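You operate a simulated robot arm through the tools that you are given. There is no shell and no other tool. Be economical: measure what you need, move in short steps, check, and stop when the job is done.

The job below is to be done with a simulated robot arm. You get a single attempt, and the scene is never put back.

## Task
Set the orange mug and the plum jam on the tray and pour about 85 mL from the flask.
Fine: pour into that mug; stand the flask back and stopper it. Advice: pour away from your hand. Set down upright: what you pick out, green flask.

The check looks at the end state, three seconds after you hand in, the way a careful person would. Anything else that was tipped, shoved, dropped, spilled or broken makes it a failure. A push-on lid holds only when it is set on centred and level and pressed home; a screw cap is set on level and turned clockwise until tight.

## Robot
A 6-joint arm with a two-finger gripper on a trunk, on a base that drives. Base frame: it is fixed to the floor where the robot stands at the start and does not move with it; the origin is under the middle of the robot, x ahead of it, y to its left, z up; the surface under the hand at the start is at about z = 850. Readings come in mm, rad, newtons and seconds.
With the tool pointing down near the work surface it reaches from about 120 to 840 mm from the robot's upright axis, wherever it stands. Its first joint turns from -2.897 to 2.897 rad. Places, roughly: tray [400, 200, 900]; wooden board top [400, 300, 900]. Payload 1.66 kg.
The tool frame sits at the grasp point between the pads (the TCP): z along the fingers, y along the line on which they close. The tips reach 16 mm beyond it. The gripper opens to 111 mm. The gripper's body begins 104 mm behind the TCP.
Orientation is that of the tool frame in the base frame, as a unit quaternion [x, y, z, w]. With the fingers straight down and closing along the base's y, the tool's x points along the base's -x, its y along +y and its z along -z.

## Interface
- The arm moves only by the tool send_rows. Its argument "series" is a list of rows, each a list of 3 entries, a list of its own where there are three numbers: the gripper command, from -1 (shut) to 1 (fully open), values between in proportion, then the shift along the tool's x, y, z in mm, then the turn, a rotation vector about the tool's x, y, z in rad. In form: [[fingers, [tx, ty, tz], [rx, ry, rz]], ...]. A call has 1 to 12 rows; each row shifts and turns the commanded pose from where the row before left it, along the tool's axes as they then stand. Rows are played at 5 a second. More than 50 mm and 0.15 rad between two rows, or a gripper value outside its range, and nothing of the call is played. A pose out of reach is approached as far as the arm can. The call stops where the force on the tool passes 40 N (or 10 N more than at its start, if that is more) or the arm is blocked; 0.2 s more then pass. The fingers move at their own pace and stop on an object; they squeeze with about 27 N. The grip force told is the motor's: it shows also when the fingers shut on nothing. Time passes only in rows, and 0.2 s behind the last, so rows that do not move let the fingers close. It gives the time, the measured TCP pose, the force on the tool (base axes), the opening and the grip force at its end, in the units of the frame above (readings bear some noise), with the torque about the TCP (base axes, N m) and any sound that the robot's microphone picked up, and new pictures: "pictures" is both (left out), scene, wrist or none.
- Cameras (640 x 400 px; columns grow to the right, rows downward): "scene" is now at [51.5, 173.4, 1522.6]; the picture's right is [-0.24, -0.97, 0.00], its down [-0.76, 0.19, -0.62] and it looks along [0.60, -0.15, -0.79] (base axes); focal length 214 px, centre (320, 200). "wrist" rides on the gripper at [70, 14, -143] in the tool frame; the picture's right is [-0.19, 0.98, 0.00], its down [-0.87, -0.17, -0.47] and it looks along [-0.46, -0.09, 0.88] (tool axes); focal length 230 px, centre (320, 200). There is no depth. A picture from a camera that has moved, and an enlarged one, comes with that camera's place and axes in the base frame and with its lens.
- slide_trunk(by): slides the trunk up (or, below 0, down) by that many mm; the arm and the scene camera ride with it, the base frame stays. It gives what a move gives, with no picture.
- roll_base(legs): drives the robot by 1 to 6 legs, each [ahead, left, turn to the left] in mm, mm and rad, along the robot's own axes; the way and the turn of a leg run together, so that a leg with both is an arc; at most 1500 mm and 3.142 rad a leg. The arm and the cameras ride along, it lands a little off, and it stops where it bumps. It gives what a move gives, and a new picture of the scene camera.
- aim_head(pan, tilt): turns the head with the scene camera to pan (to the left, within 2.094 rad either way) and tilt (down, from -0.506 to 1.204), counted from straight ahead of the robot. It gives what a move gives, and a new picture of the scene camera.
- close_up(camera, box): a new picture of the part [left, top, right, bottom] of that camera's present view, enlarged. It takes no simulated time.
- sign_off(): hands the job in; it is judged then, once.

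Work in short steps. Places have to be worked out from the pictures, the camera data and where the tool is seen: move nearer, look again, correct. Check each grasp and each placing, and mend what went wrong. You have 120 turns and 260 pictures in all, those below and enlarged ones among them. Open the gripper and draw the arm clear of the work before you hand the job in, unless the task says otherwise; then end with one line.

The tools are called after "Request:" as a command line: name --argument value ..., lists and objects as JSON in quotes. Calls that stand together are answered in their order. send_rows: Moves the arm, as the interface text tells. Its arguments: {"type":"object","properties":{"series":{"type":"array","items":{"type":"array"}},"pictures":{"type":"string","enum":["both","scene","wrist","none"]}},"required":["series"]} The other tools are called the same way: slide_trunk (by) slides the trunk up or down; roll_base (legs) drives the base; aim_head (pan, tilt) turns the head that bears the scene camera; close_up (camera, box) takes an enlarged picture of a part of a camera's view; sign_off () hands the job in.

At the start:

```text
clock: 0.0
ee_pos: [499.6, 20.2, 1302.0]
ee_rot: [0.0, 1.0, 0.0, 0.0]
force: [0.0, -0.2, 0.6]
torque: [0.0, -0.02, 0.02]
grip_width: 110.9
gripper_force: 0.0
trunk travel left (down, up): [-125.0, 465.0]
robot x, y, heading: [1.6, 1.6, 0.003]
head pan, tilt: [-0.239, 0.906]
```

scene: 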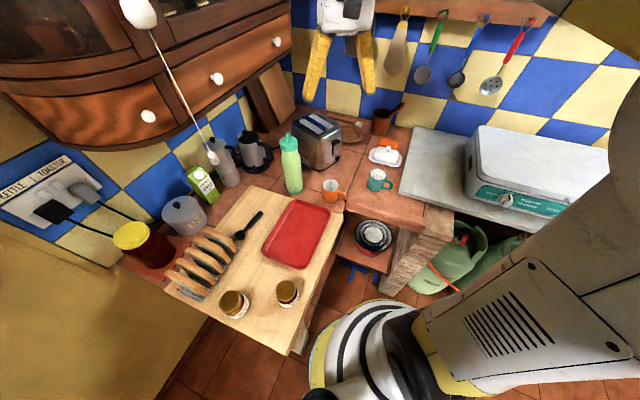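
wrist: 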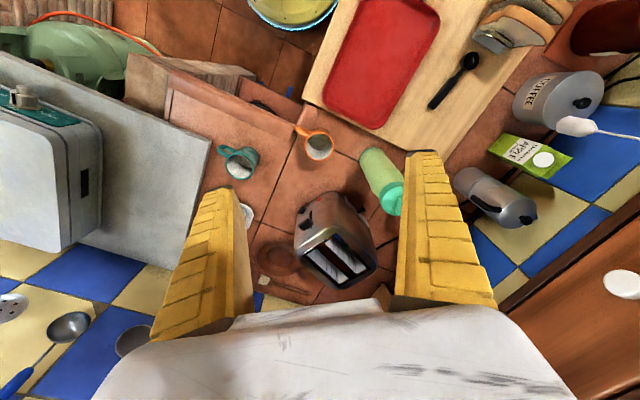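

I'll look closely at the jars, flask and mugs first.

Request:
close_up --camera "scene" --box '[190, 250, 340, 344]'

Request:
close_up --camera "scene" --box '[240, 110, 420, 222]'

Request:
close_up --camera "wrist" --box '[200, 100, 440, 250]'

```text
4.26 times, centred on (265, 297) of scene
camera zoom: at [51.5, 173.4, 1522.6], right [-0.24, -0.97, 0.0], down [-0.76, 0.19, -0.62], along [0.6, -0.15, -0.79], focal length 913 px, centre (554, -213)
```

zoom: 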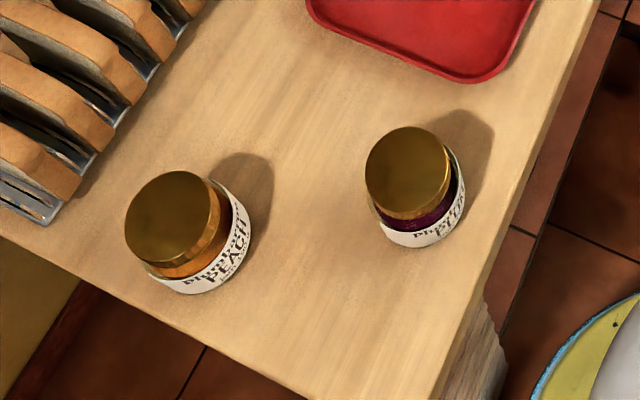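

```text
3.56 times, centred on (330, 166) of scene
camera zoom: at [51.5, 173.4, 1522.6], right [-0.24, -0.97, 0.0], down [-0.76, 0.19, -0.62], along [0.6, -0.15, -0.79], focal length 763 px, centre (284, 321)
```

zoom: 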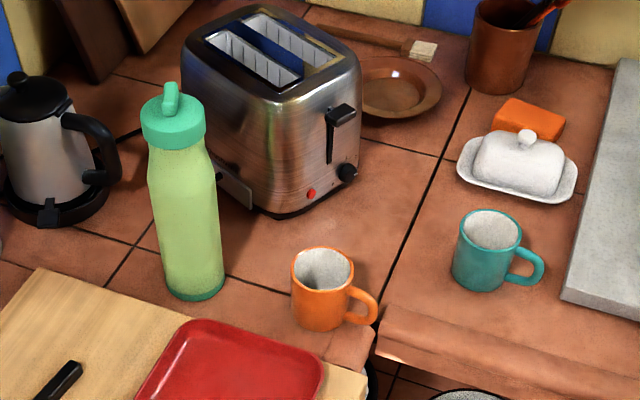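

```text
2.67 times, centred on (320, 175) of wrist
camera zoom: at [428.8, 35.5, 1445.1], right [0.19, 0.98, 0.0], down [0.87, -0.17, 0.47], along [0.46, -0.09, -0.88], focal length 614 px, centre (320, 267)
```

zoom: 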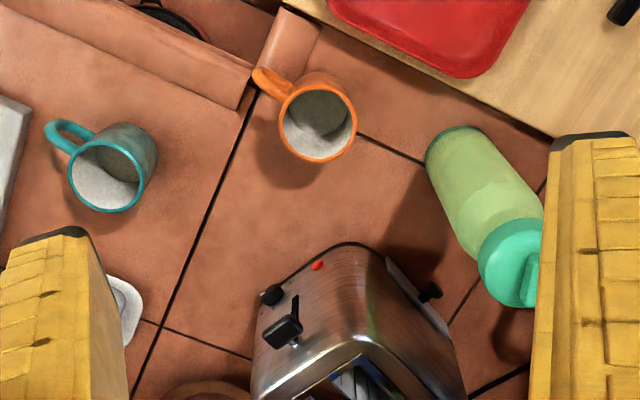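

Plum is the right-hand jar (222, 219). The orange mug's rim centre is near (556, 7, 935), with its handle toward -x-y, and the flask is near (640, 133). I move above the mug and yaw 45° so the fingers straddle it across the handle.

Request:
send_rows --series '[[0.9, [-11.2, -2.6, 36], [0, 0, 0]], [0.9, [-11.2, -2.6, 36], [0, 0, 0]], [0.9, [-11.2, -2.6, 36], [0, 0, 0]], [0.9, [-11.2, -2.6, 36], [0, 0, 0]], [0.9, [-11.2, -2.6, 36], [0, 0, 0]], [0.9, [0, 0, 0], [0, 0, -0.131]], [0.9, [0, 0, 0], [0, 0, -0.131]], [0.9, [0, 0, 0], [0, 0, -0.131]], [0.9, [0, 0, 0], [0, 0, -0.131]], [0.9, [0, 0, 0], [0, 0, -0.131]], [0.9, [0, 0, 0], [0, 0, -0.131]], [0.9, [0, 0, 0], [0, 0, 0]]]'

```text
clock: 2.6
ee_pos: [555.8, 7.1, 1122.6]
ee_rot: [-0.384, 0.923, 0.0, 0.0]
force: [0.3, 0.2, -0.2]
torque: [-0.05, 0.0, 0.01]
grip_width: 106.0
gripper_force: 0.2
trunk travel left (down, up): [-125.0, 465.0]
robot x, y, heading: [0.9, 0.4, -0.0]
head pan, tilt: [-0.239, 0.906]
camera scene: at [51.6, 173.4, 1522.6], right [-0.24, -0.97, 0.0], down [-0.76, 0.19, -0.62], along [0.6, -0.15, -0.79], focal length 214 px, centre (320, 200)
camera wrist: at [496.0, -31.0, 1265.4], right [-0.56, 0.83, 0.0], down [0.73, 0.5, 0.47], along [0.39, 0.27, -0.88], focal length 230 px, centre (320, 200)
```

scene: 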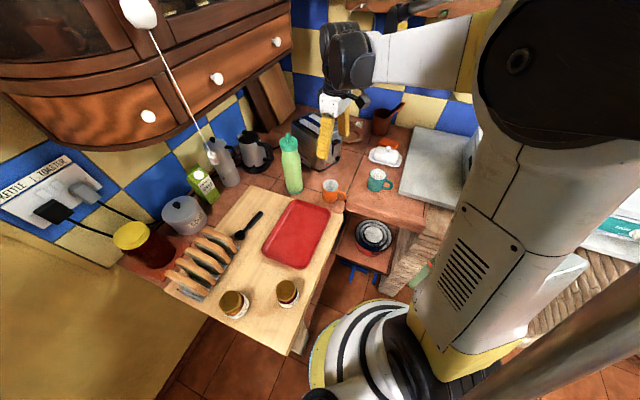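
wrist: 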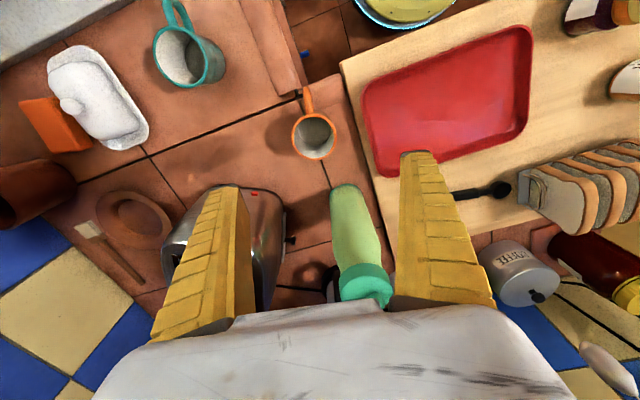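

The mug rim is at about (560, 5, 935) and the board top at about z=875. I correct by a few mm and go down to 30 mm above the rim before looking again.

Request:
send_rows --series '[[0.7, [-1.4, -4.2, 35], [0, 0, 0]], [0.7, [0, 0, 40], [0, 0, 0]], [0.7, [0, 0, 40], [0, 0, 0]], [0.7, [0, 0, 20], [0, 0, 0]], [0.7, [0, 0, 0], [0, 0, 0]]]'

Request:
close_up --camera "scene" --box '[260, 110, 420, 210]'

```text
clock: 3.8
ee_pos: [558.5, 3.8, 986.4]
ee_rot: [-0.383, 0.924, 0.0, 0.001]
force: [-0.3, 0.1, 0.6]
torque: [0.01, 0.03, -0.01]
grip_width: 95.1
gripper_force: 0.8
trunk travel left (down, up): [-125.0, 465.0]
robot x, y, heading: [1.1, 1.1, 0.004]
head pan, tilt: [-0.239, 0.906]
camera scene: at [51.5, 173.4, 1522.6], right [-0.24, -0.97, 0.0], down [-0.76, 0.19, -0.62], along [0.6, -0.15, -0.79], focal length 214 px, centre (320, 200)
camera wrist: at [499.8, -34.6, 1129.5], right [-0.56, 0.83, 0.0], down [0.73, 0.49, 0.47], along [0.39, 0.26, -0.88], focal length 230 px, centre (320, 200)
```

scene: 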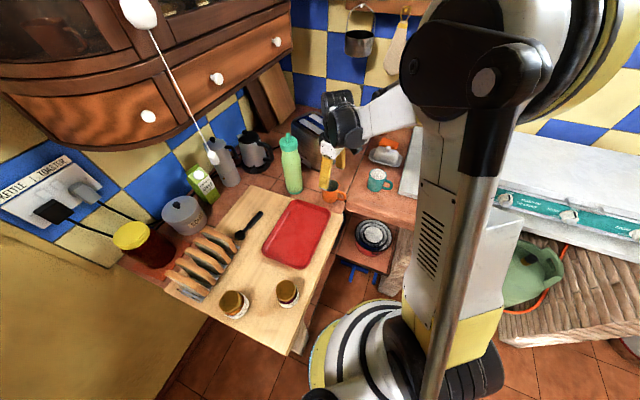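
wrist: 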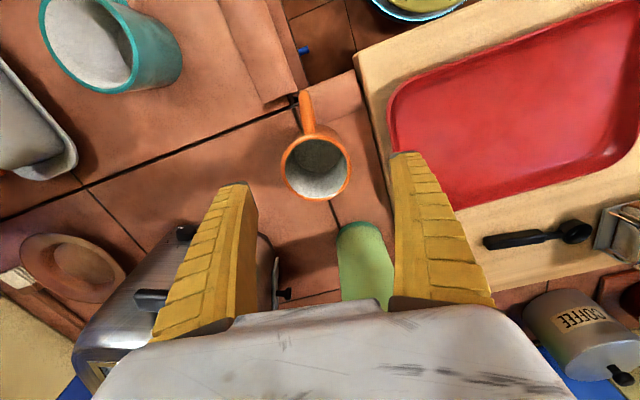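

```text
4.00 times, centred on (340, 160) of scene
camera zoom: at [51.5, 173.4, 1522.6], right [-0.24, -0.97, 0.0], down [-0.76, 0.19, -0.62], along [0.6, -0.15, -0.79], focal length 858 px, centre (240, 360)
```

zoom: 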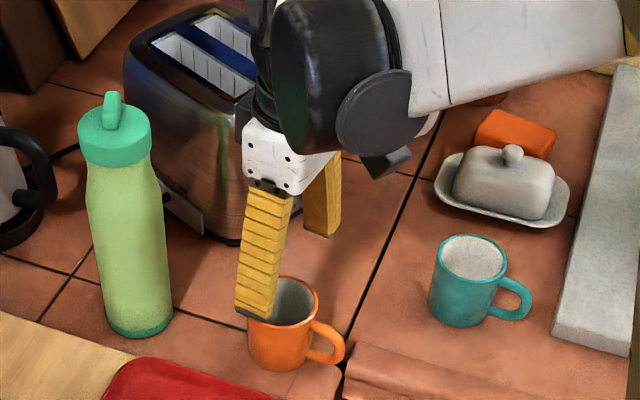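

The mug centre is (560, 2) from this view, and the fingers straddle it. I descend to z≈906 and close.

Request:
send_rows --series '[[0.7, [0.7, -2.8, 20], [0, 0, 0]], [0.7, [0, 0, 30], [0, 0, 0]], [0.7, [0, 0, 30], [0, 0, 0]], [0.7, [0, 0, 0], [0, 0, 0]], [-1, [0, 0, 0], [0, 0, 0]], [-1, [0, 0, 0], [0, 0, 0]], [-1, [0, 0, 0], [0, 0, 0]]]' --pictures "wrist"

Request:
close_up --camera "scene" --box '[260, 130, 420, 230]'

```text
clock: 5.4
ee_pos: [561.1, 1.6, 903.9]
ee_rot: [-0.383, 0.924, 0.0, 0.0]
force: [0.7, -1.2, 0.2]
torque: [-0.02, -0.01, 0.03]
grip_width: 62.8
gripper_force: 27.0
trunk travel left (down, up): [-125.0, 465.0]
robot x, y, heading: [0.7, 0.3, -0.001]
head pan, tilt: [-0.239, 0.906]
camera wrist: at [500.6, -37.4, 1048.3], right [-0.56, 0.83, 0.0], down [0.73, 0.49, 0.47], along [0.39, 0.26, -0.88], focal length 230 px, centre (320, 200)
```

wrist: 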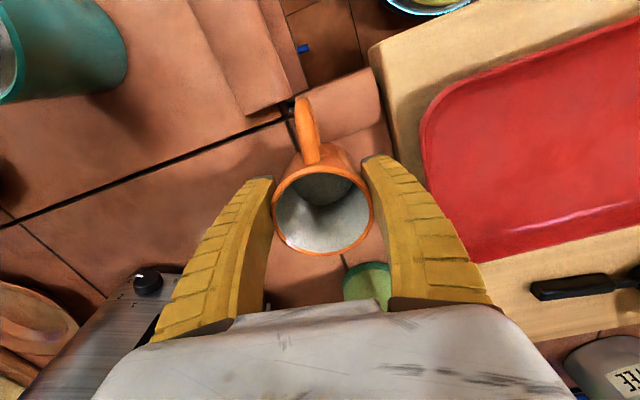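

```text
4.00 times, centred on (340, 180) of scene
camera zoom: at [51.7, 173.4, 1522.6], right [-0.24, -0.97, 0.0], down [-0.76, 0.19, -0.62], along [0.6, -0.15, -0.79], focal length 858 px, centre (240, 280)
```

zoom: 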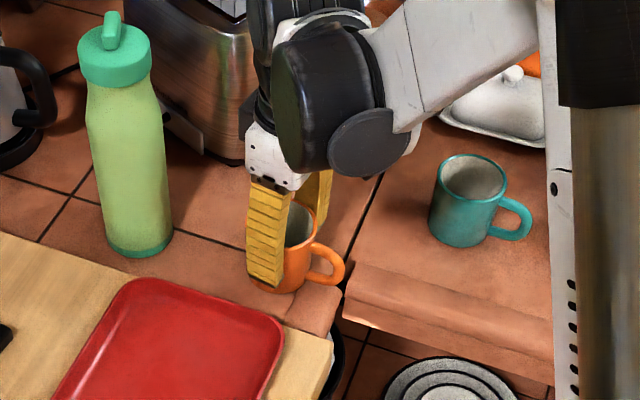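

The mug is held (62.8 mm). I lift it and carry it over the far end of the tray.

Request:
send_rows --series '[[-1, [0, 0, -35], [0, 0, 0]], [-1, [0, 0, -40], [0, 0, 0]], [-1, [0, 0, -40], [0, 0, 0]], [-1, [-5, 40, 0], [0, 0, 0]], [-1, [-5, 40, 0], [0, 0, 0]], [-1, [-5, 40, 0], [0, 0, 0]], [-1, [-4, 35, 0], [0, 0, 0]], [-1, [0, 0, 0], [0, 0, 0]]]'

Request:
close_up --camera "scene" --box '[220, 130, 380, 230]'

```text
clock: 7.2
ee_pos: [465.2, 127.9, 1020.5]
ee_rot: [-0.384, 0.924, 0.0, 0.0]
force: [-0.3, 0.0, -0.8]
torque: [-0.03, 0.01, 0.03]
grip_width: 62.9
gripper_force: 27.0
trunk travel left (down, up): [-125.0, 465.0]
robot x, y, heading: [1.5, 1.9, 0.002]
head pan, tilt: [-0.239, 0.906]
camera scene: at [51.7, 173.4, 1522.6], right [-0.24, -0.97, 0.0], down [-0.76, 0.19, -0.62], along [0.6, -0.15, -0.79], focal length 214 px, centre (320, 200)
camera wrist: at [405.8, 88.7, 1162.7], right [-0.56, 0.83, 0.0], down [0.73, 0.49, 0.47], along [0.39, 0.26, -0.88], focal length 230 px, centre (320, 200)
```

scene: 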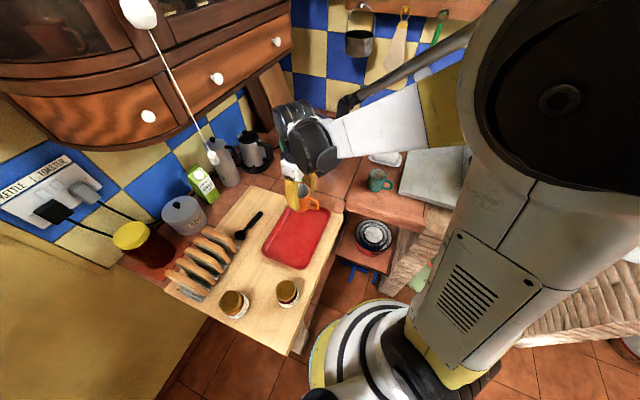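
wrist: 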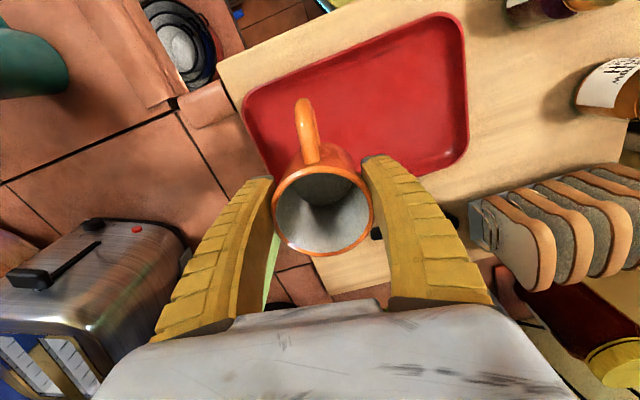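

```text
4.00 times, centred on (300, 180) of scene
camera zoom: at [51.7, 173.4, 1522.6], right [-0.24, -0.97, 0.0], down [-0.76, 0.19, -0.62], along [0.6, -0.15, -0.79], focal length 858 px, centre (400, 280)
```

zoom: 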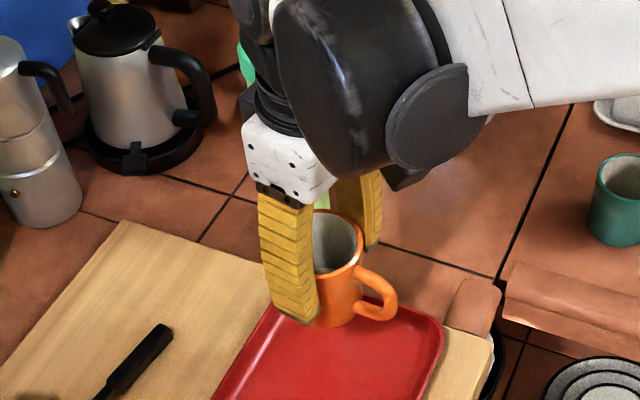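

The tray's centre is about (423, 161), and the mug hangs about 53 mm toward its far end, well inside. I lower it toward the expected contact (TCP ≈ 932).

Request:
send_rows --series '[[-1, [0, 0, 30], [0, 0, 0]], [-1, [0, 0, 30], [0, 0, 0]], [-1, [0, 0, 18], [0, 0, 0]], [-1, [0, 0, 0], [0, 0, 0]]]' --pictures "none"

Request:
close_up --camera "scene" --box '[260, 170, 340, 220]'

```text
clock: 8.2
ee_pos: [466.5, 127.5, 941.7]
ee_rot: [-0.383, 0.924, -0.001, 0.0]
force: [0.2, 0.3, -1.5]
torque: [-0.01, 0.0, -0.01]
grip_width: 62.9
gripper_force: 27.6
trunk travel left (down, up): [-125.0, 465.0]
robot x, y, heading: [2.7, 2.1, 0.004]
head pan, tilt: [-0.239, 0.906]
```

```text
8.00 times, centred on (300, 195) of scene
camera zoom: at [51.7, 173.4, 1522.6], right [-0.24, -0.97, 0.0], down [-0.76, 0.19, -0.62], along [0.6, -0.15, -0.79], focal length 1716 px, centre (480, 240)
```

zoom: 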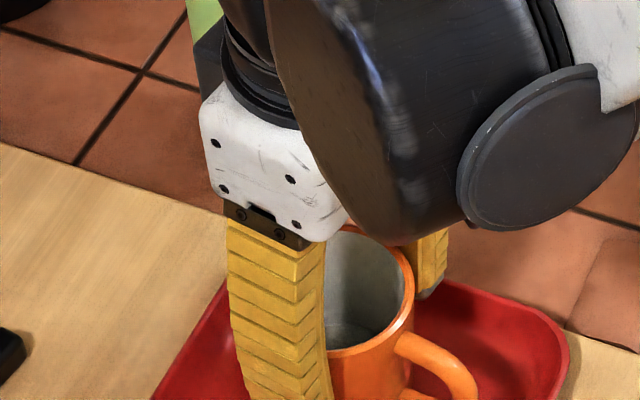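

Not in contact yet (about -1 N is just its weight). I go down in small steps.

Request:
send_rows --series '[[-1, [0, 0, 3], [0, 0, 0]], [-1, [0, 0, 3], [0, 0, 0]], [-1, [0, 0, 2], [0, 0, 0]]]' --pictures "none"

```text
clock: 9.0
ee_pos: [465.4, 125.9, 935.5]
ee_rot: [-0.383, 0.924, 0.0, 0.001]
force: [-0.3, -0.2, -2.1]
torque: [0.01, -0.04, 0.04]
grip_width: 62.9
gripper_force: 27.2
trunk travel left (down, up): [-125.0, 465.0]
robot x, y, heading: [2.0, 0.7, 0.003]
head pan, tilt: [-0.239, 0.906]
```

Request:
send_rows --series '[[-1, [0, 0, 2], [0, 0, 0]], [-1, [0, 0, 2], [0, 0, 0]]]' --pictures "wrist"

```text
clock: 9.6
ee_pos: [465.1, 125.6, 932.6]
ee_rot: [-0.384, 0.923, 0.0, 0.0]
force: [-0.6, 0.8, -1.0]
torque: [-0.02, 0.02, 0.05]
grip_width: 62.6
gripper_force: 26.9
trunk travel left (down, up): [-125.0, 465.0]
robot x, y, heading: [-2.4, 0.3, -0.002]
head pan, tilt: [-0.239, 0.906]
camera wrist: at [404.9, 87.6, 1074.5], right [-0.56, 0.83, 0.0], down [0.73, 0.49, 0.47], along [0.39, 0.26, -0.88], focal length 230 px, centre (320, 200)
```

wrist: 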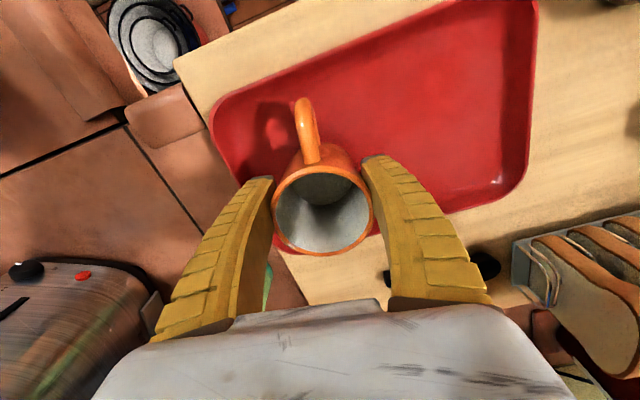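

Request:
send_rows --series '[[-1, [0, 0, 2], [0, 0, 0]], [-1, [0, 0, 2], [0, 0, 0]]]' --pictures "none"

```text
clock: 10.2
ee_pos: [463.8, 125.4, 928.1]
ee_rot: [-0.383, 0.924, 0.0, -0.001]
force: [0.9, 0.5, -1.9]
torque: [0.0, 0.0, 0.01]
grip_width: 62.8
gripper_force: 26.6
trunk travel left (down, up): [-125.0, 465.0]
robot x, y, heading: [-3.1, 2.4, -0.001]
head pan, tilt: [-0.239, 0.906]
```

Request:
send_rows --series '[[-1, [0, 0, 2], [0, 0, 0]], [-1, [0, 0, 2], [0, 0, 0]]]' --pictures "none"

Request:
close_up --camera "scene" --box '[270, 185, 350, 235]'

```text
clock: 10.8
ee_pos: [463.9, 126.0, 923.9]
ee_rot: [-0.384, 0.924, 0.0, 0.0]
force: [-0.2, 1.0, 4.6]
torque: [-0.03, 0.12, -0.02]
grip_width: 62.8
gripper_force: 27.5
trunk travel left (down, up): [-125.0, 465.0]
robot x, y, heading: [-1.8, -1.8, 0.001]
head pan, tilt: [-0.239, 0.906]
```

```text
8.00 times, centred on (310, 210) of scene
camera zoom: at [51.3, 173.3, 1522.7], right [-0.24, -0.97, 0.0], down [-0.76, 0.19, -0.62], along [0.6, -0.15, -0.79], focal length 1716 px, centre (400, 120)
```

zoom: 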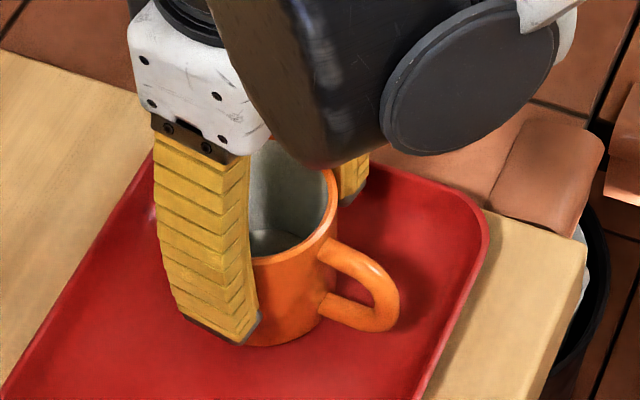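

Contact made on the tray. I release, rise, and head over to the plum jar at a safe height.

Request:
send_rows --series '[[0.4, [0, 0, 0], [0, 0, 0]], [0.4, [0, 0, 0], [0, 0, 0]], [0.4, [0, 0, -30], [0, 0, 0]], [0.4, [0, 0, -45], [0, 0, 0]], [0.4, [0, 0, -45], [0, 0, 0]], [0.7, [16, 40, -20], [0, 0, 0]], [0.7, [16, 40, 0], [0, 0, 0]], [0.7, [16, 40, 0], [0, 0, 0]], [0.7, [16, 40, 0], [0, 0, 0]], [0.7, [16, 40, 0], [0, 0, 0]], [0.7, [0, 0, 0], [0, 0, 0]]]'

```text
clock: 13.2
ee_pos: [265.9, 208.0, 1065.4]
ee_rot: [-0.383, 0.924, 0.0, 0.0]
force: [-0.4, 0.1, -0.2]
torque: [0.0, 0.01, 0.01]
grip_width: 95.0
gripper_force: 0.7
trunk travel left (down, up): [-125.0, 465.0]
robot x, y, heading: [-4.3, 2.3, -0.003]
head pan, tilt: [-0.239, 0.906]
camera scene: at [51.5, 173.4, 1522.6], right [-0.24, -0.97, 0.0], down [-0.76, 0.19, -0.62], along [0.6, -0.15, -0.79], focal length 214 px, centre (320, 200)
camera wrist: at [205.8, 170.4, 1208.0], right [-0.56, 0.83, 0.0], down [0.73, 0.49, 0.47], along [0.39, 0.26, -0.88], focal length 230 px, centre (320, 200)
```

scene: 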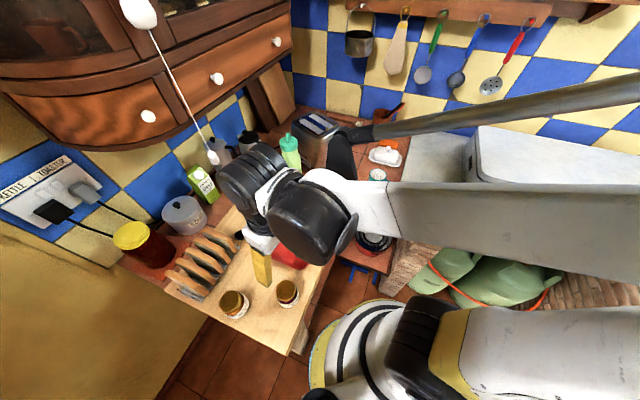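
wrist: 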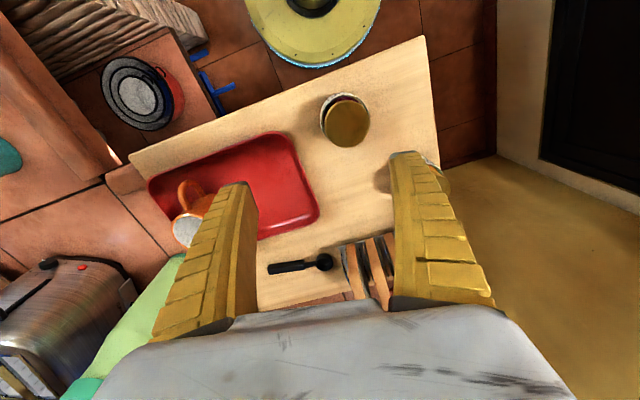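

The plum jar's lid is at (227, 220), z≈940, about 50 mm across. I move over it and partway down.

Request:
send_rows --series '[[0.7, [10, 18, 10], [0, 0, 0]], [0.7, [9, 18, 20], [0, 0, 0]], [0.7, [0, 0, 35], [0, 0, 0]], [0.7, [0, 0, 25], [0, 0, 0]], [0.7, [0, 0, 0], [0, 0, 0]]]' --pictures "wrist"

Request:
close_up --camera "scene" --box '[200, 240, 320, 315]'

```text
clock: 14.4
ee_pos: [225.7, 223.3, 973.3]
ee_rot: [-0.383, 0.924, 0.0, 0.0]
force: [0.3, 0.1, 1.0]
torque: [0.07, 0.01, 0.01]
grip_width: 95.3
gripper_force: 0.7
trunk travel left (down, up): [-125.0, 465.0]
robot x, y, heading: [2.2, 1.8, -0.0]
head pan, tilt: [-0.239, 0.906]
camera wrist: at [166.6, 184.7, 1116.3], right [-0.56, 0.83, 0.0], down [0.73, 0.49, 0.47], along [0.39, 0.26, -0.88], focal length 230 px, centre (320, 200)
```

wrist: 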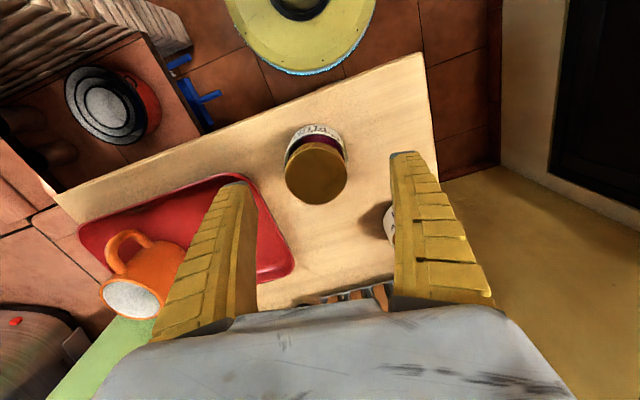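

```text
5.33 times, centred on (260, 278) of scene
camera zoom: at [51.5, 173.3, 1522.6], right [-0.24, -0.97, 0.0], down [-0.76, 0.19, -0.62], along [0.6, -0.15, -0.79], focal length 1144 px, centre (640, -213)
```

zoom: 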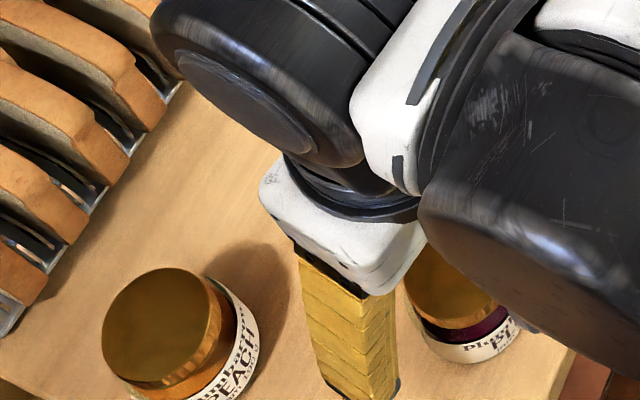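

The label and purple contents confirm plum. Lower and grip.

Request:
send_rows --series '[[0.7, [2, -2, 25], [0, 0, 0]], [0.7, [0, 0, 25], [0, 0, 0]], [0.7, [0, 0, 15], [0, 0, 0]], [0.7, [0, 0, 0], [0, 0, 0]], [-1, [0, 0, 0], [0, 0, 0]], [-1, [0, 0, 0], [0, 0, 0]], [-1, [0, 0, 0], [0, 0, 0]]]' --pictures "wrist"

```text
clock: 16.0
ee_pos: [226.9, 220.4, 908.0]
ee_rot: [-0.384, 0.923, 0.0, 0.0]
force: [0.5, 1.2, 1.9]
torque: [0.21, -0.08, 0.02]
grip_width: 55.8
gripper_force: 26.8
trunk travel left (down, up): [-125.0, 465.0]
robot x, y, heading: [2.9, 1.9, -0.002]
head pan, tilt: [-0.239, 0.906]
camera wrist: at [167.2, 182.4, 1051.7], right [-0.56, 0.83, 0.0], down [0.73, 0.49, 0.47], along [0.39, 0.26, -0.88], focal length 230 px, centre (320, 200)
```

wrist: 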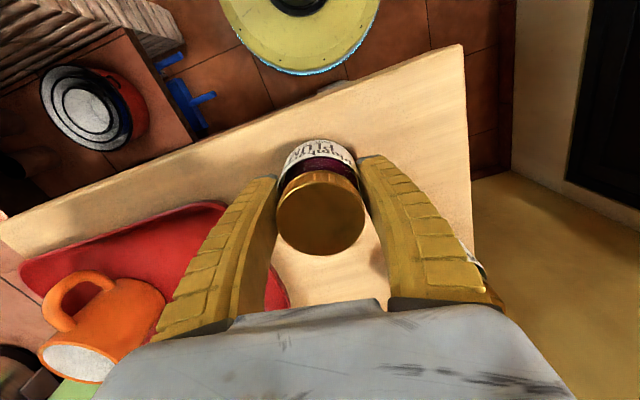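

Held (55.8 mm). I lift and carry it to the near end of the tray (376, 198).

Request:
send_rows --series '[[-1, [0, 0, -30], [0, 0, 0]], [-1, [0, 0, -35], [0, 0, 0]], [-1, [-30, -40, 0], [0, 0, 0]], [-1, [-30, -40, 0], [0, 0, 0]], [-1, [-30, -41, 0], [0, 0, 0]], [-1, [0, 0, 0], [0, 0, 0]], [-1, [0, 0, 25], [0, 0, 0]], [-1, [0, 0, 20], [0, 0, 0]], [-1, [0, 0, 5], [0, 0, 0]], [-1, [0, 0, 0], [0, 0, 0]]]'

Request:
close_up --camera "scene" --box '[240, 190, 360, 265]'

```text
refused: row 5 steps farther than a row can; nothing moved
```

```text
5.33 times, centred on (300, 228) of scene
camera zoom: at [51.5, 173.5, 1522.6], right [-0.24, -0.97, 0.0], down [-0.76, 0.19, -0.62], along [0.6, -0.15, -0.79], focal length 1144 px, centre (427, 53)
```

zoom: 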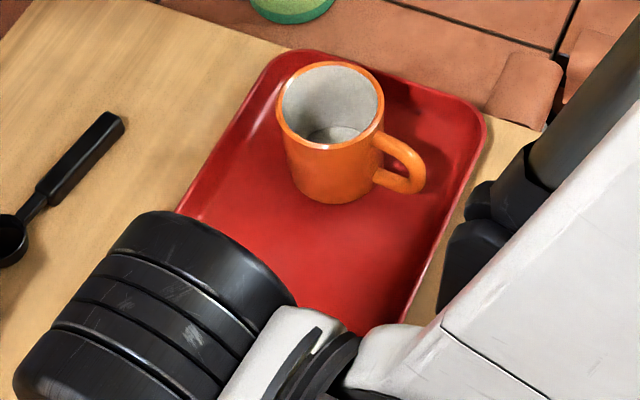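

The mug stands well on the tray. I resend the carry with smaller steps.

Request:
send_rows --series '[[-1, [0, 0, -30], [0, 0, 0]], [-1, [0, 0, -35], [0, 0, 0]], [-1, [-22.5, -30.2, 0], [0, 0, 0]], [-1, [-22.5, -30.2, 0], [0, 0, 0]], [-1, [-22.5, -30.2, 0], [0, 0, 0]], [-1, [-22.5, -30.2, 0], [0, 0, 0]], [-1, [0, 0, 0], [0, 0, 0]], [-1, [0, 0, 25], [0, 0, 0]], [-1, [0, 0, 20], [0, 0, 0]], [-1, [0, 0, 5], [0, 0, 0]], [-1, [0, 0, 0], [0, 0, 0]]]'

Request:
close_up --camera "scene" --box '[240, 190, 360, 265]'

```text
clock: 18.4
ee_pos: [376.9, 197.3, 923.8]
ee_rot: [-0.384, 0.923, 0.0, 0.0]
force: [0.1, 0.5, -3.0]
torque: [0.0, 0.03, 0.0]
grip_width: 55.4
gripper_force: 26.8
trunk travel left (down, up): [-125.0, 465.0]
robot x, y, heading: [-2.9, -0.1, -0.004]
head pan, tilt: [-0.239, 0.906]
camera scene: at [51.7, 173.5, 1522.6], right [-0.24, -0.97, 0.0], down [-0.76, 0.19, -0.62], along [0.6, -0.15, -0.79], focal length 214 px, centre (320, 200)
camera wrist: at [317.6, 159.0, 1066.7], right [-0.56, 0.83, 0.0], down [0.73, 0.49, 0.47], along [0.39, 0.26, -0.88], focal length 230 px, centre (320, 200)
```

scene: 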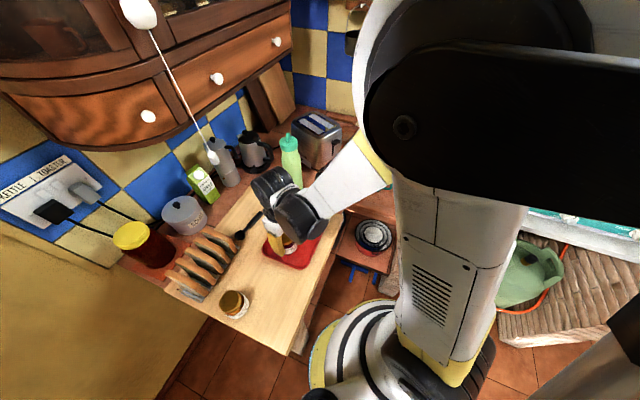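
wrist: 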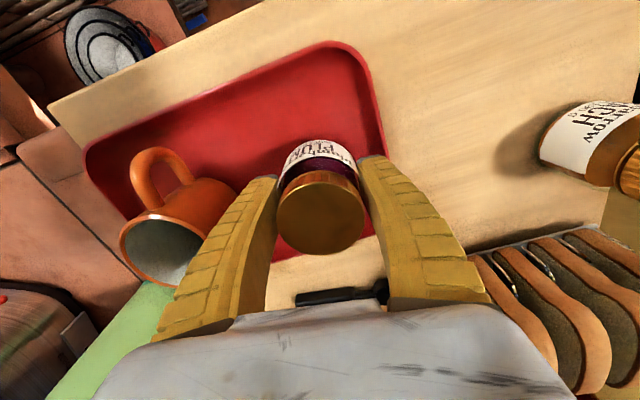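

```text
5.33 times, centred on (300, 228) of scene
camera zoom: at [51.7, 173.5, 1522.6], right [-0.24, -0.97, 0.0], down [-0.76, 0.19, -0.62], along [0.6, -0.15, -0.79], focal length 1144 px, centre (427, 53)
```

zoom: 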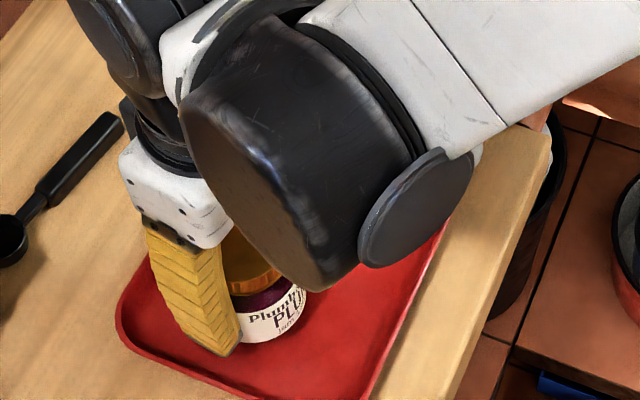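

The label reads PLUM and it hangs over the tray interior. Lowering to contact.

Request:
send_rows --series '[[-1, [0, 0, 4], [0, 0, 0]], [-1, [0, 0, 4], [0, 0, 0]], [-1, [0, 0, 3], [0, 0, 0]]]' --pictures "none"

```text
clock: 19.2
ee_pos: [377.6, 199.3, 914.0]
ee_rot: [-0.384, 0.923, 0.001, 0.001]
force: [-1.0, 0.6, -3.6]
torque: [0.02, 0.03, 0.03]
grip_width: 55.3
gripper_force: 26.9
trunk travel left (down, up): [-125.0, 465.0]
robot x, y, heading: [-0.3, 4.6, -0.001]
head pan, tilt: [-0.239, 0.906]
```

Request:
send_rows --series '[[-1, [0, 0, 2], [0, 0, 0]], [-1, [0, 0, 2], [0, 0, 0]]]' --pictures "none"

```text
clock: 19.8
ee_pos: [377.5, 198.8, 909.7]
ee_rot: [-0.384, 0.923, 0.0, 0.001]
force: [3.9, 1.7, 18.1]
torque: [0.01, -0.05, 0.05]
grip_width: 57.2
gripper_force: 26.9
trunk travel left (down, up): [-125.0, 465.0]
robot x, y, heading: [4.8, -0.4, -0.003]
head pan, tilt: [-0.239, 0.906]
```

Jar is seated. I release, rise clear, and then look at the flask's stopper.

Request:
send_rows --series '[[0.2, [0, 0, 0], [0, 0, 0]], [0.2, [0, 0, 0], [0, 0, 0]], [0.2, [0, 0, -30], [0, 0, 0]], [0.2, [0, 0, -45], [0, 0, 0]], [0.2, [0, 0, -45], [0, 0, 0]], [0.6, [0, 0, -50], [0, 0, 0.1]], [0.6, [0, 0, -50], [0, 0, 0.14]], [0.6, [0, 0, -50], [0, 0, 0.14]], [0.6, [0, 0, -50], [0, 0, 0.14]], [0.6, [0, 0, 0], [0, 0, 0.14]], [0.6, [0, 0, 0], [0, 0, 0.125]], [0.6, [0, 0, 0], [0, 0, 0]]]'

Request:
close_up --camera "scene" --box '[265, 115, 325, 205]'

```text
clock: 22.4
ee_pos: [377.0, 197.6, 1227.8]
ee_rot: [0.0, 1.0, 0.0, 0.0]
force: [0.2, 0.4, 0.6]
torque: [0.0, -0.01, -0.02]
grip_width: 90.3
gripper_force: 1.2
trunk travel left (down, up): [-125.0, 465.0]
robot x, y, heading: [1.9, -0.8, -0.003]
head pan, tilt: [-0.239, 0.906]
camera scene: at [51.5, 173.4, 1522.6], right [-0.24, -0.97, 0.0], down [-0.76, 0.19, -0.62], along [0.6, -0.15, -0.79], focal length 214 px, centre (320, 200)
camera wrist: at [305.8, 213.2, 1370.7], right [0.19, 0.98, 0.0], down [0.87, -0.17, 0.47], along [0.46, -0.09, -0.88], focal length 230 px, centre (320, 200)
```

scene: 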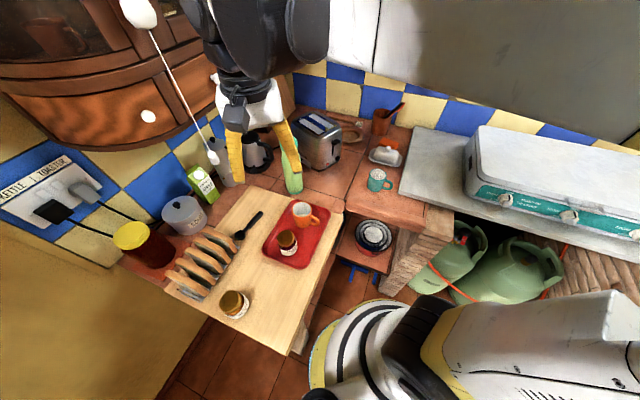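
wrist: 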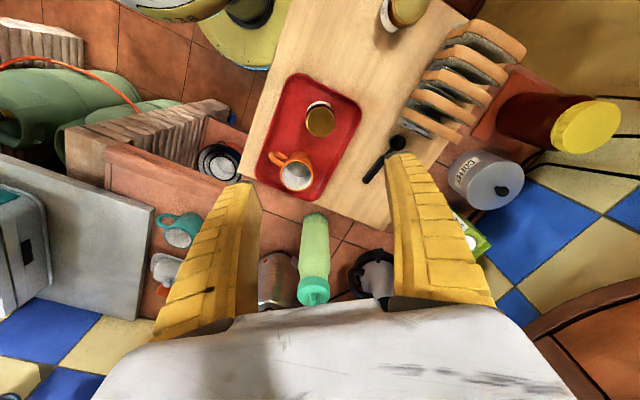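

```text
4.44 times, centred on (295, 160) of scene
camera zoom: at [51.5, 173.4, 1522.6], right [-0.24, -0.97, 0.0], down [-0.76, 0.19, -0.62], along [0.6, -0.15, -0.79], focal length 953 px, centre (431, 378)
```

zoom: 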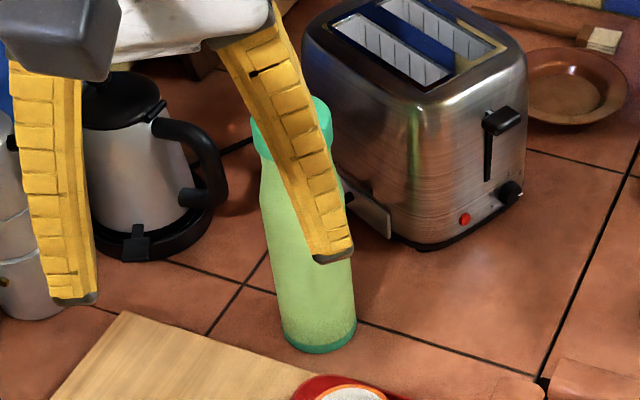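

Request:
close_up --camera "wrist" --box '[240, 200, 400, 310]'

Request:
send_rows --series '[[0.6, [-40, -10, -10], [0, 0, 0]], [0.6, [-40, -10, -10], [0, 0, 0]], [0.6, [-40, -15, 0], [0, 0, 0]], [0.6, [0, 0, 0], [0, 0, 0]]]'

Request:
close_up --camera "wrist" --box '[240, 150, 400, 250]'

```text
3.64 times, centred on (320, 255) of wrist
camera zoom: at [305.8, 213.2, 1370.7], right [0.19, 0.98, 0.0], down [0.87, -0.17, 0.47], along [0.46, -0.09, -0.88], focal length 837 px, centre (320, 0)
```

zoom: 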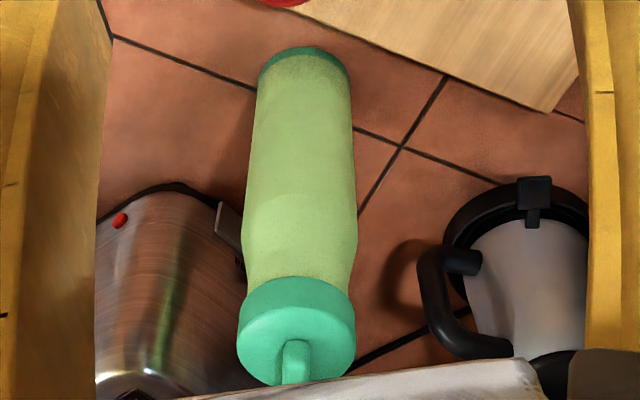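

```text
clock: 23.4
ee_pos: [498.5, 160.2, 1248.4]
ee_rot: [0.0, 1.0, 0.0, 0.0]
force: [0.2, 0.5, -0.2]
torque: [0.03, 0.02, 0.02]
grip_width: 89.9
gripper_force: 0.4
trunk travel left (down, up): [-125.0, 465.0]
robot x, y, heading: [-0.6, -3.3, -0.001]
head pan, tilt: [-0.239, 0.906]
camera scene: at [51.5, 173.4, 1522.6], right [-0.24, -0.97, 0.0], down [-0.76, 0.19, -0.62], along [0.6, -0.15, -0.79], focal length 214 px, centre (320, 200)
camera wrist: at [427.3, 175.1, 1391.7], right [0.19, 0.98, 0.0], down [0.87, -0.17, 0.47], along [0.46, -0.09, -0.88], focal length 230 px, centre (320, 200)
```

scene: 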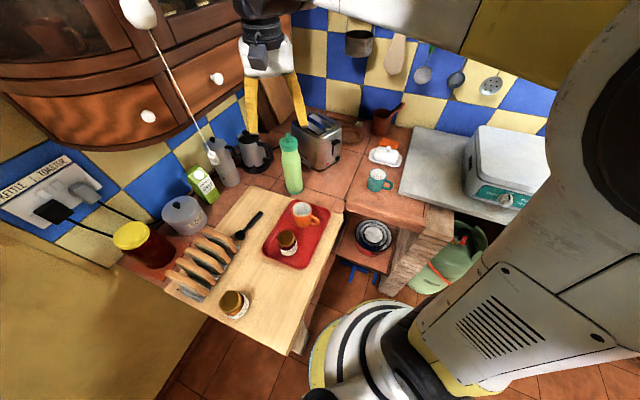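
wrist: 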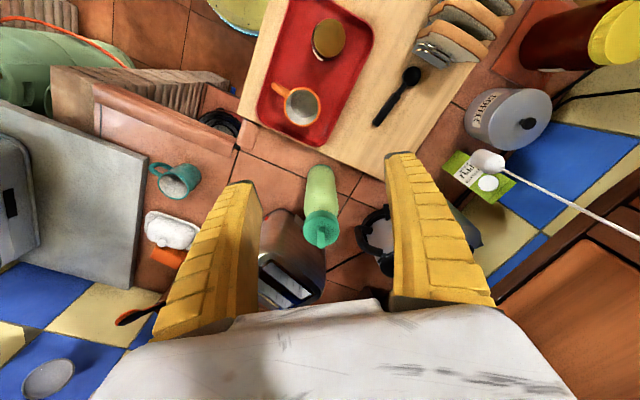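

```text
4.00 times, centred on (320, 200) of wrist
camera zoom: at [427.3, 175.1, 1391.7], right [0.19, 0.98, 0.0], down [0.87, -0.17, 0.47], along [0.46, -0.09, -0.88], focal length 920 px, centre (320, 200)
```

zoom: 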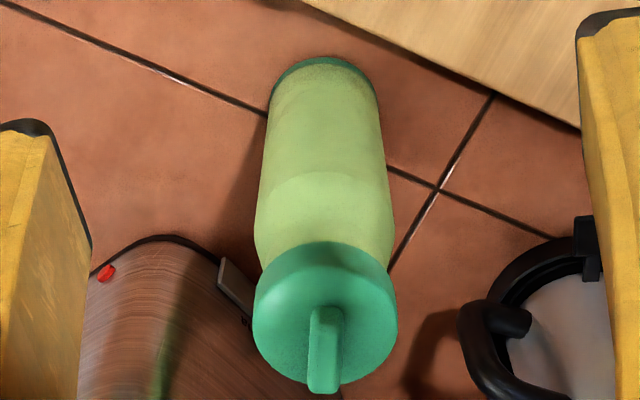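

The cap looks like a smooth disc about 59 mm across with a small loop, on a flask at about (637, 134), top ≈1090. I move above it for a closer look.

Request:
send_rows --series '[[0.6, [-45, -9, 0], [0, 0, 0]], [0.6, [-45, -9, 0], [0, 0, 0]], [0.6, [-47, -8, 0], [0, 0, 0]], [0.6, [0, 0, 40], [0, 0, 0]], [0.6, [0, 0, 0], [0, 0, 0]]]'

Request:
close_up --camera "wrist" --box '[220, 120, 420, 245]'

Request:
close_up --camera "scene" --box '[250, 90, 350, 200]'

```text
clock: 24.6
ee_pos: [633.4, 138.1, 1207.4]
ee_rot: [-0.001, 1.0, 0.0, 0.0]
force: [0.5, -0.6, 0.0]
torque: [0.01, -0.04, -0.01]
grip_width: 89.8
gripper_force: 0.6
trunk travel left (down, up): [-125.0, 465.0]
robot x, y, heading: [0.8, -1.2, 0.002]
head pan, tilt: [-0.239, 0.906]
camera scene: at [51.3, 173.3, 1522.6], right [-0.24, -0.97, 0.0], down [-0.76, 0.19, -0.62], along [0.6, -0.15, -0.79], focal length 214 px, centre (320, 200)
camera wrist: at [563.0, 151.2, 1351.5], right [0.19, 0.98, 0.0], down [0.87, -0.17, 0.47], along [0.46, -0.09, -0.88], focal length 230 px, centre (320, 200)
```

scene: 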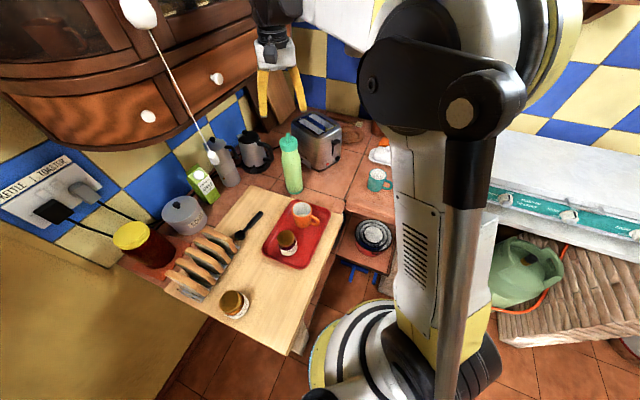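
wrist: 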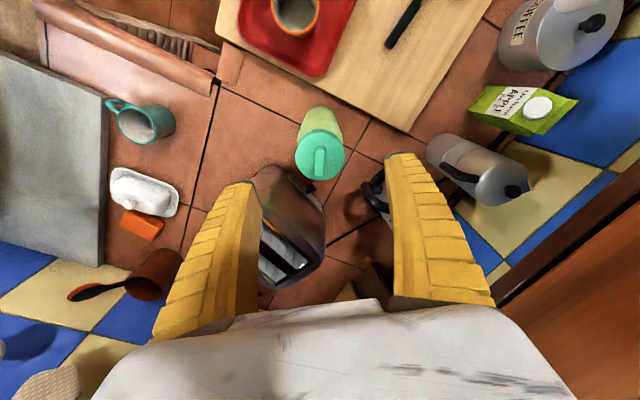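

```text
3.20 times, centred on (320, 182) of wrist
camera zoom: at [563.0, 151.2, 1351.5], right [0.19, 0.98, 0.0], down [0.87, -0.17, 0.47], along [0.46, -0.09, -0.88], focal length 736 px, centre (320, 256)
```

zoom: 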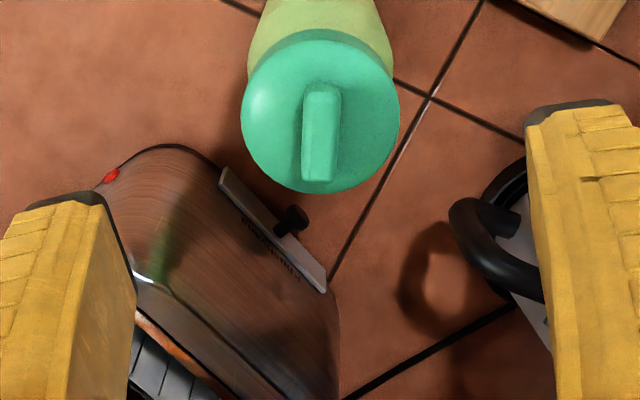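

```text
3.64 times, centred on (300, 145) of scene
camera zoom: at [51.3, 173.3, 1522.6], right [-0.24, -0.97, 0.0], down [-0.76, 0.19, -0.62], along [0.6, -0.15, -0.79], focal length 780 px, centre (393, 400)
```

zoom: 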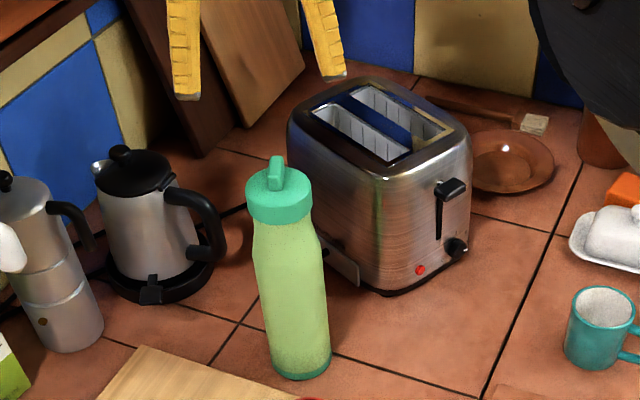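

The cap centre is about (640, 135), top z≈1088, diameter ≈57 mm, with a fin on top. I descend around it and grip.

Request:
send_rows --series '[[0.6, [-6.5, -3, 30], [0, 0, 0]], [0.6, [0, 0, 35], [0, 0, 0]], [0.6, [0, 0, 35], [0, 0, 0]], [0.6, [0, 0, 20], [0, 0, 0]], [0.6, [0, 0, 12], [0, 0, 0]], [0.6, [0, 0, 0], [0, 0, 0]]]'

Request:
close_up --camera "scene" --box '[250, 90, 350, 200]'

```text
clock: 26.0
ee_pos: [640.7, 135.0, 1077.0]
ee_rot: [-0.001, 1.0, 0.0, 0.0]
force: [0.8, -0.4, -0.1]
torque: [-0.03, 0.0, -0.02]
grip_width: 89.8
gripper_force: 0.2
trunk travel left (down, up): [-125.0, 465.0]
robot x, y, heading: [3.9, -2.1, 0.002]
head pan, tilt: [-0.239, 0.906]
camera scene: at [51.6, 173.4, 1522.6], right [-0.24, -0.97, 0.0], down [-0.76, 0.19, -0.62], along [0.6, -0.15, -0.79], focal length 214 px, centre (320, 200)
camera wrist: at [570.4, 149.2, 1221.0], right [0.19, 0.98, 0.0], down [0.87, -0.17, 0.47], along [0.46, -0.09, -0.88], focal length 230 px, centre (320, 200)
```

scene: 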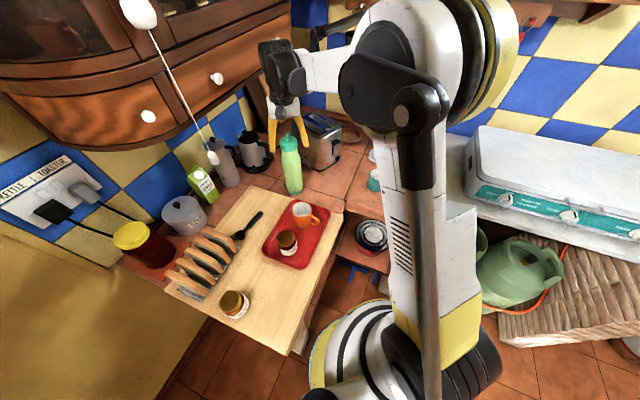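
wrist: 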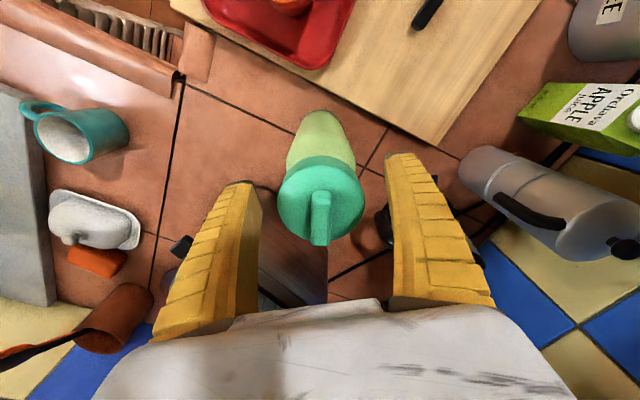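

```text
3.64 times, centred on (300, 145) of scene
camera zoom: at [51.6, 173.4, 1522.6], right [-0.24, -0.97, 0.0], down [-0.76, 0.19, -0.62], along [0.6, -0.15, -0.79], focal length 780 px, centre (393, 400)
```

zoom: 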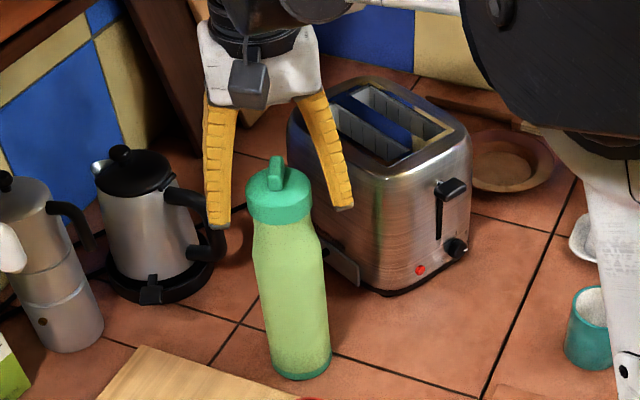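

Aligned (cap centre ~ (638, 136)). Close the fingers on the cap.

Request:
send_rows --series '[[-1, [1, 1, 2], [0, 0, 0]], [-1, [0, 0, 0], [0, 0, 0]], [-1, [0, 0, 0], [0, 0, 0]]]' --pictures "wrist"

Request:
close_up --camera "scene" --box '[250, 90, 350, 200]'

```text
clock: 26.8
ee_pos: [638.3, 135.4, 1075.8]
ee_rot: [0.0, 1.0, 0.001, 0.001]
force: [3.1, -1.6, 21.9]
torque: [-0.01, -0.15, -0.09]
grip_width: 57.8
gripper_force: 26.2
trunk travel left (down, up): [-125.0, 465.0]
robot x, y, heading: [3.5, 0.8, -0.001]
head pan, tilt: [-0.239, 0.906]
camera wrist: at [567.9, 150.0, 1219.3], right [0.19, 0.98, 0.0], down [0.87, -0.17, 0.47], along [0.46, -0.09, -0.88], focal length 230 px, centre (320, 200)
```

wrist: 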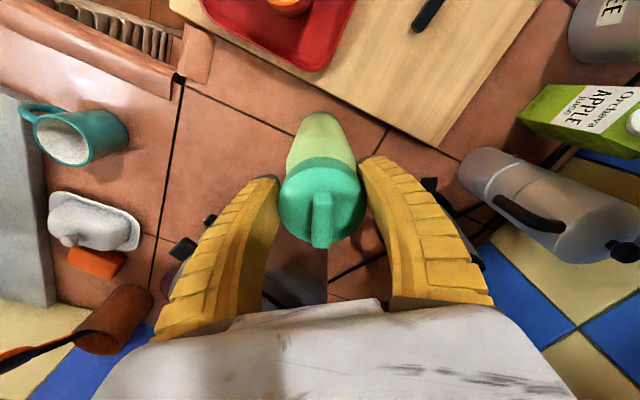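

```text
3.64 times, centred on (300, 145) of scene
camera zoom: at [50.0, 172.7, 1522.8], right [-0.24, -0.97, 0.0], down [-0.76, 0.19, -0.62], along [0.6, -0.15, -0.79], focal length 780 px, centre (393, 400)
```

zoom: 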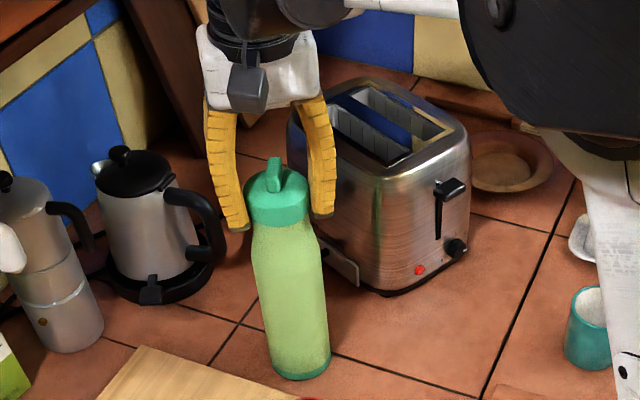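

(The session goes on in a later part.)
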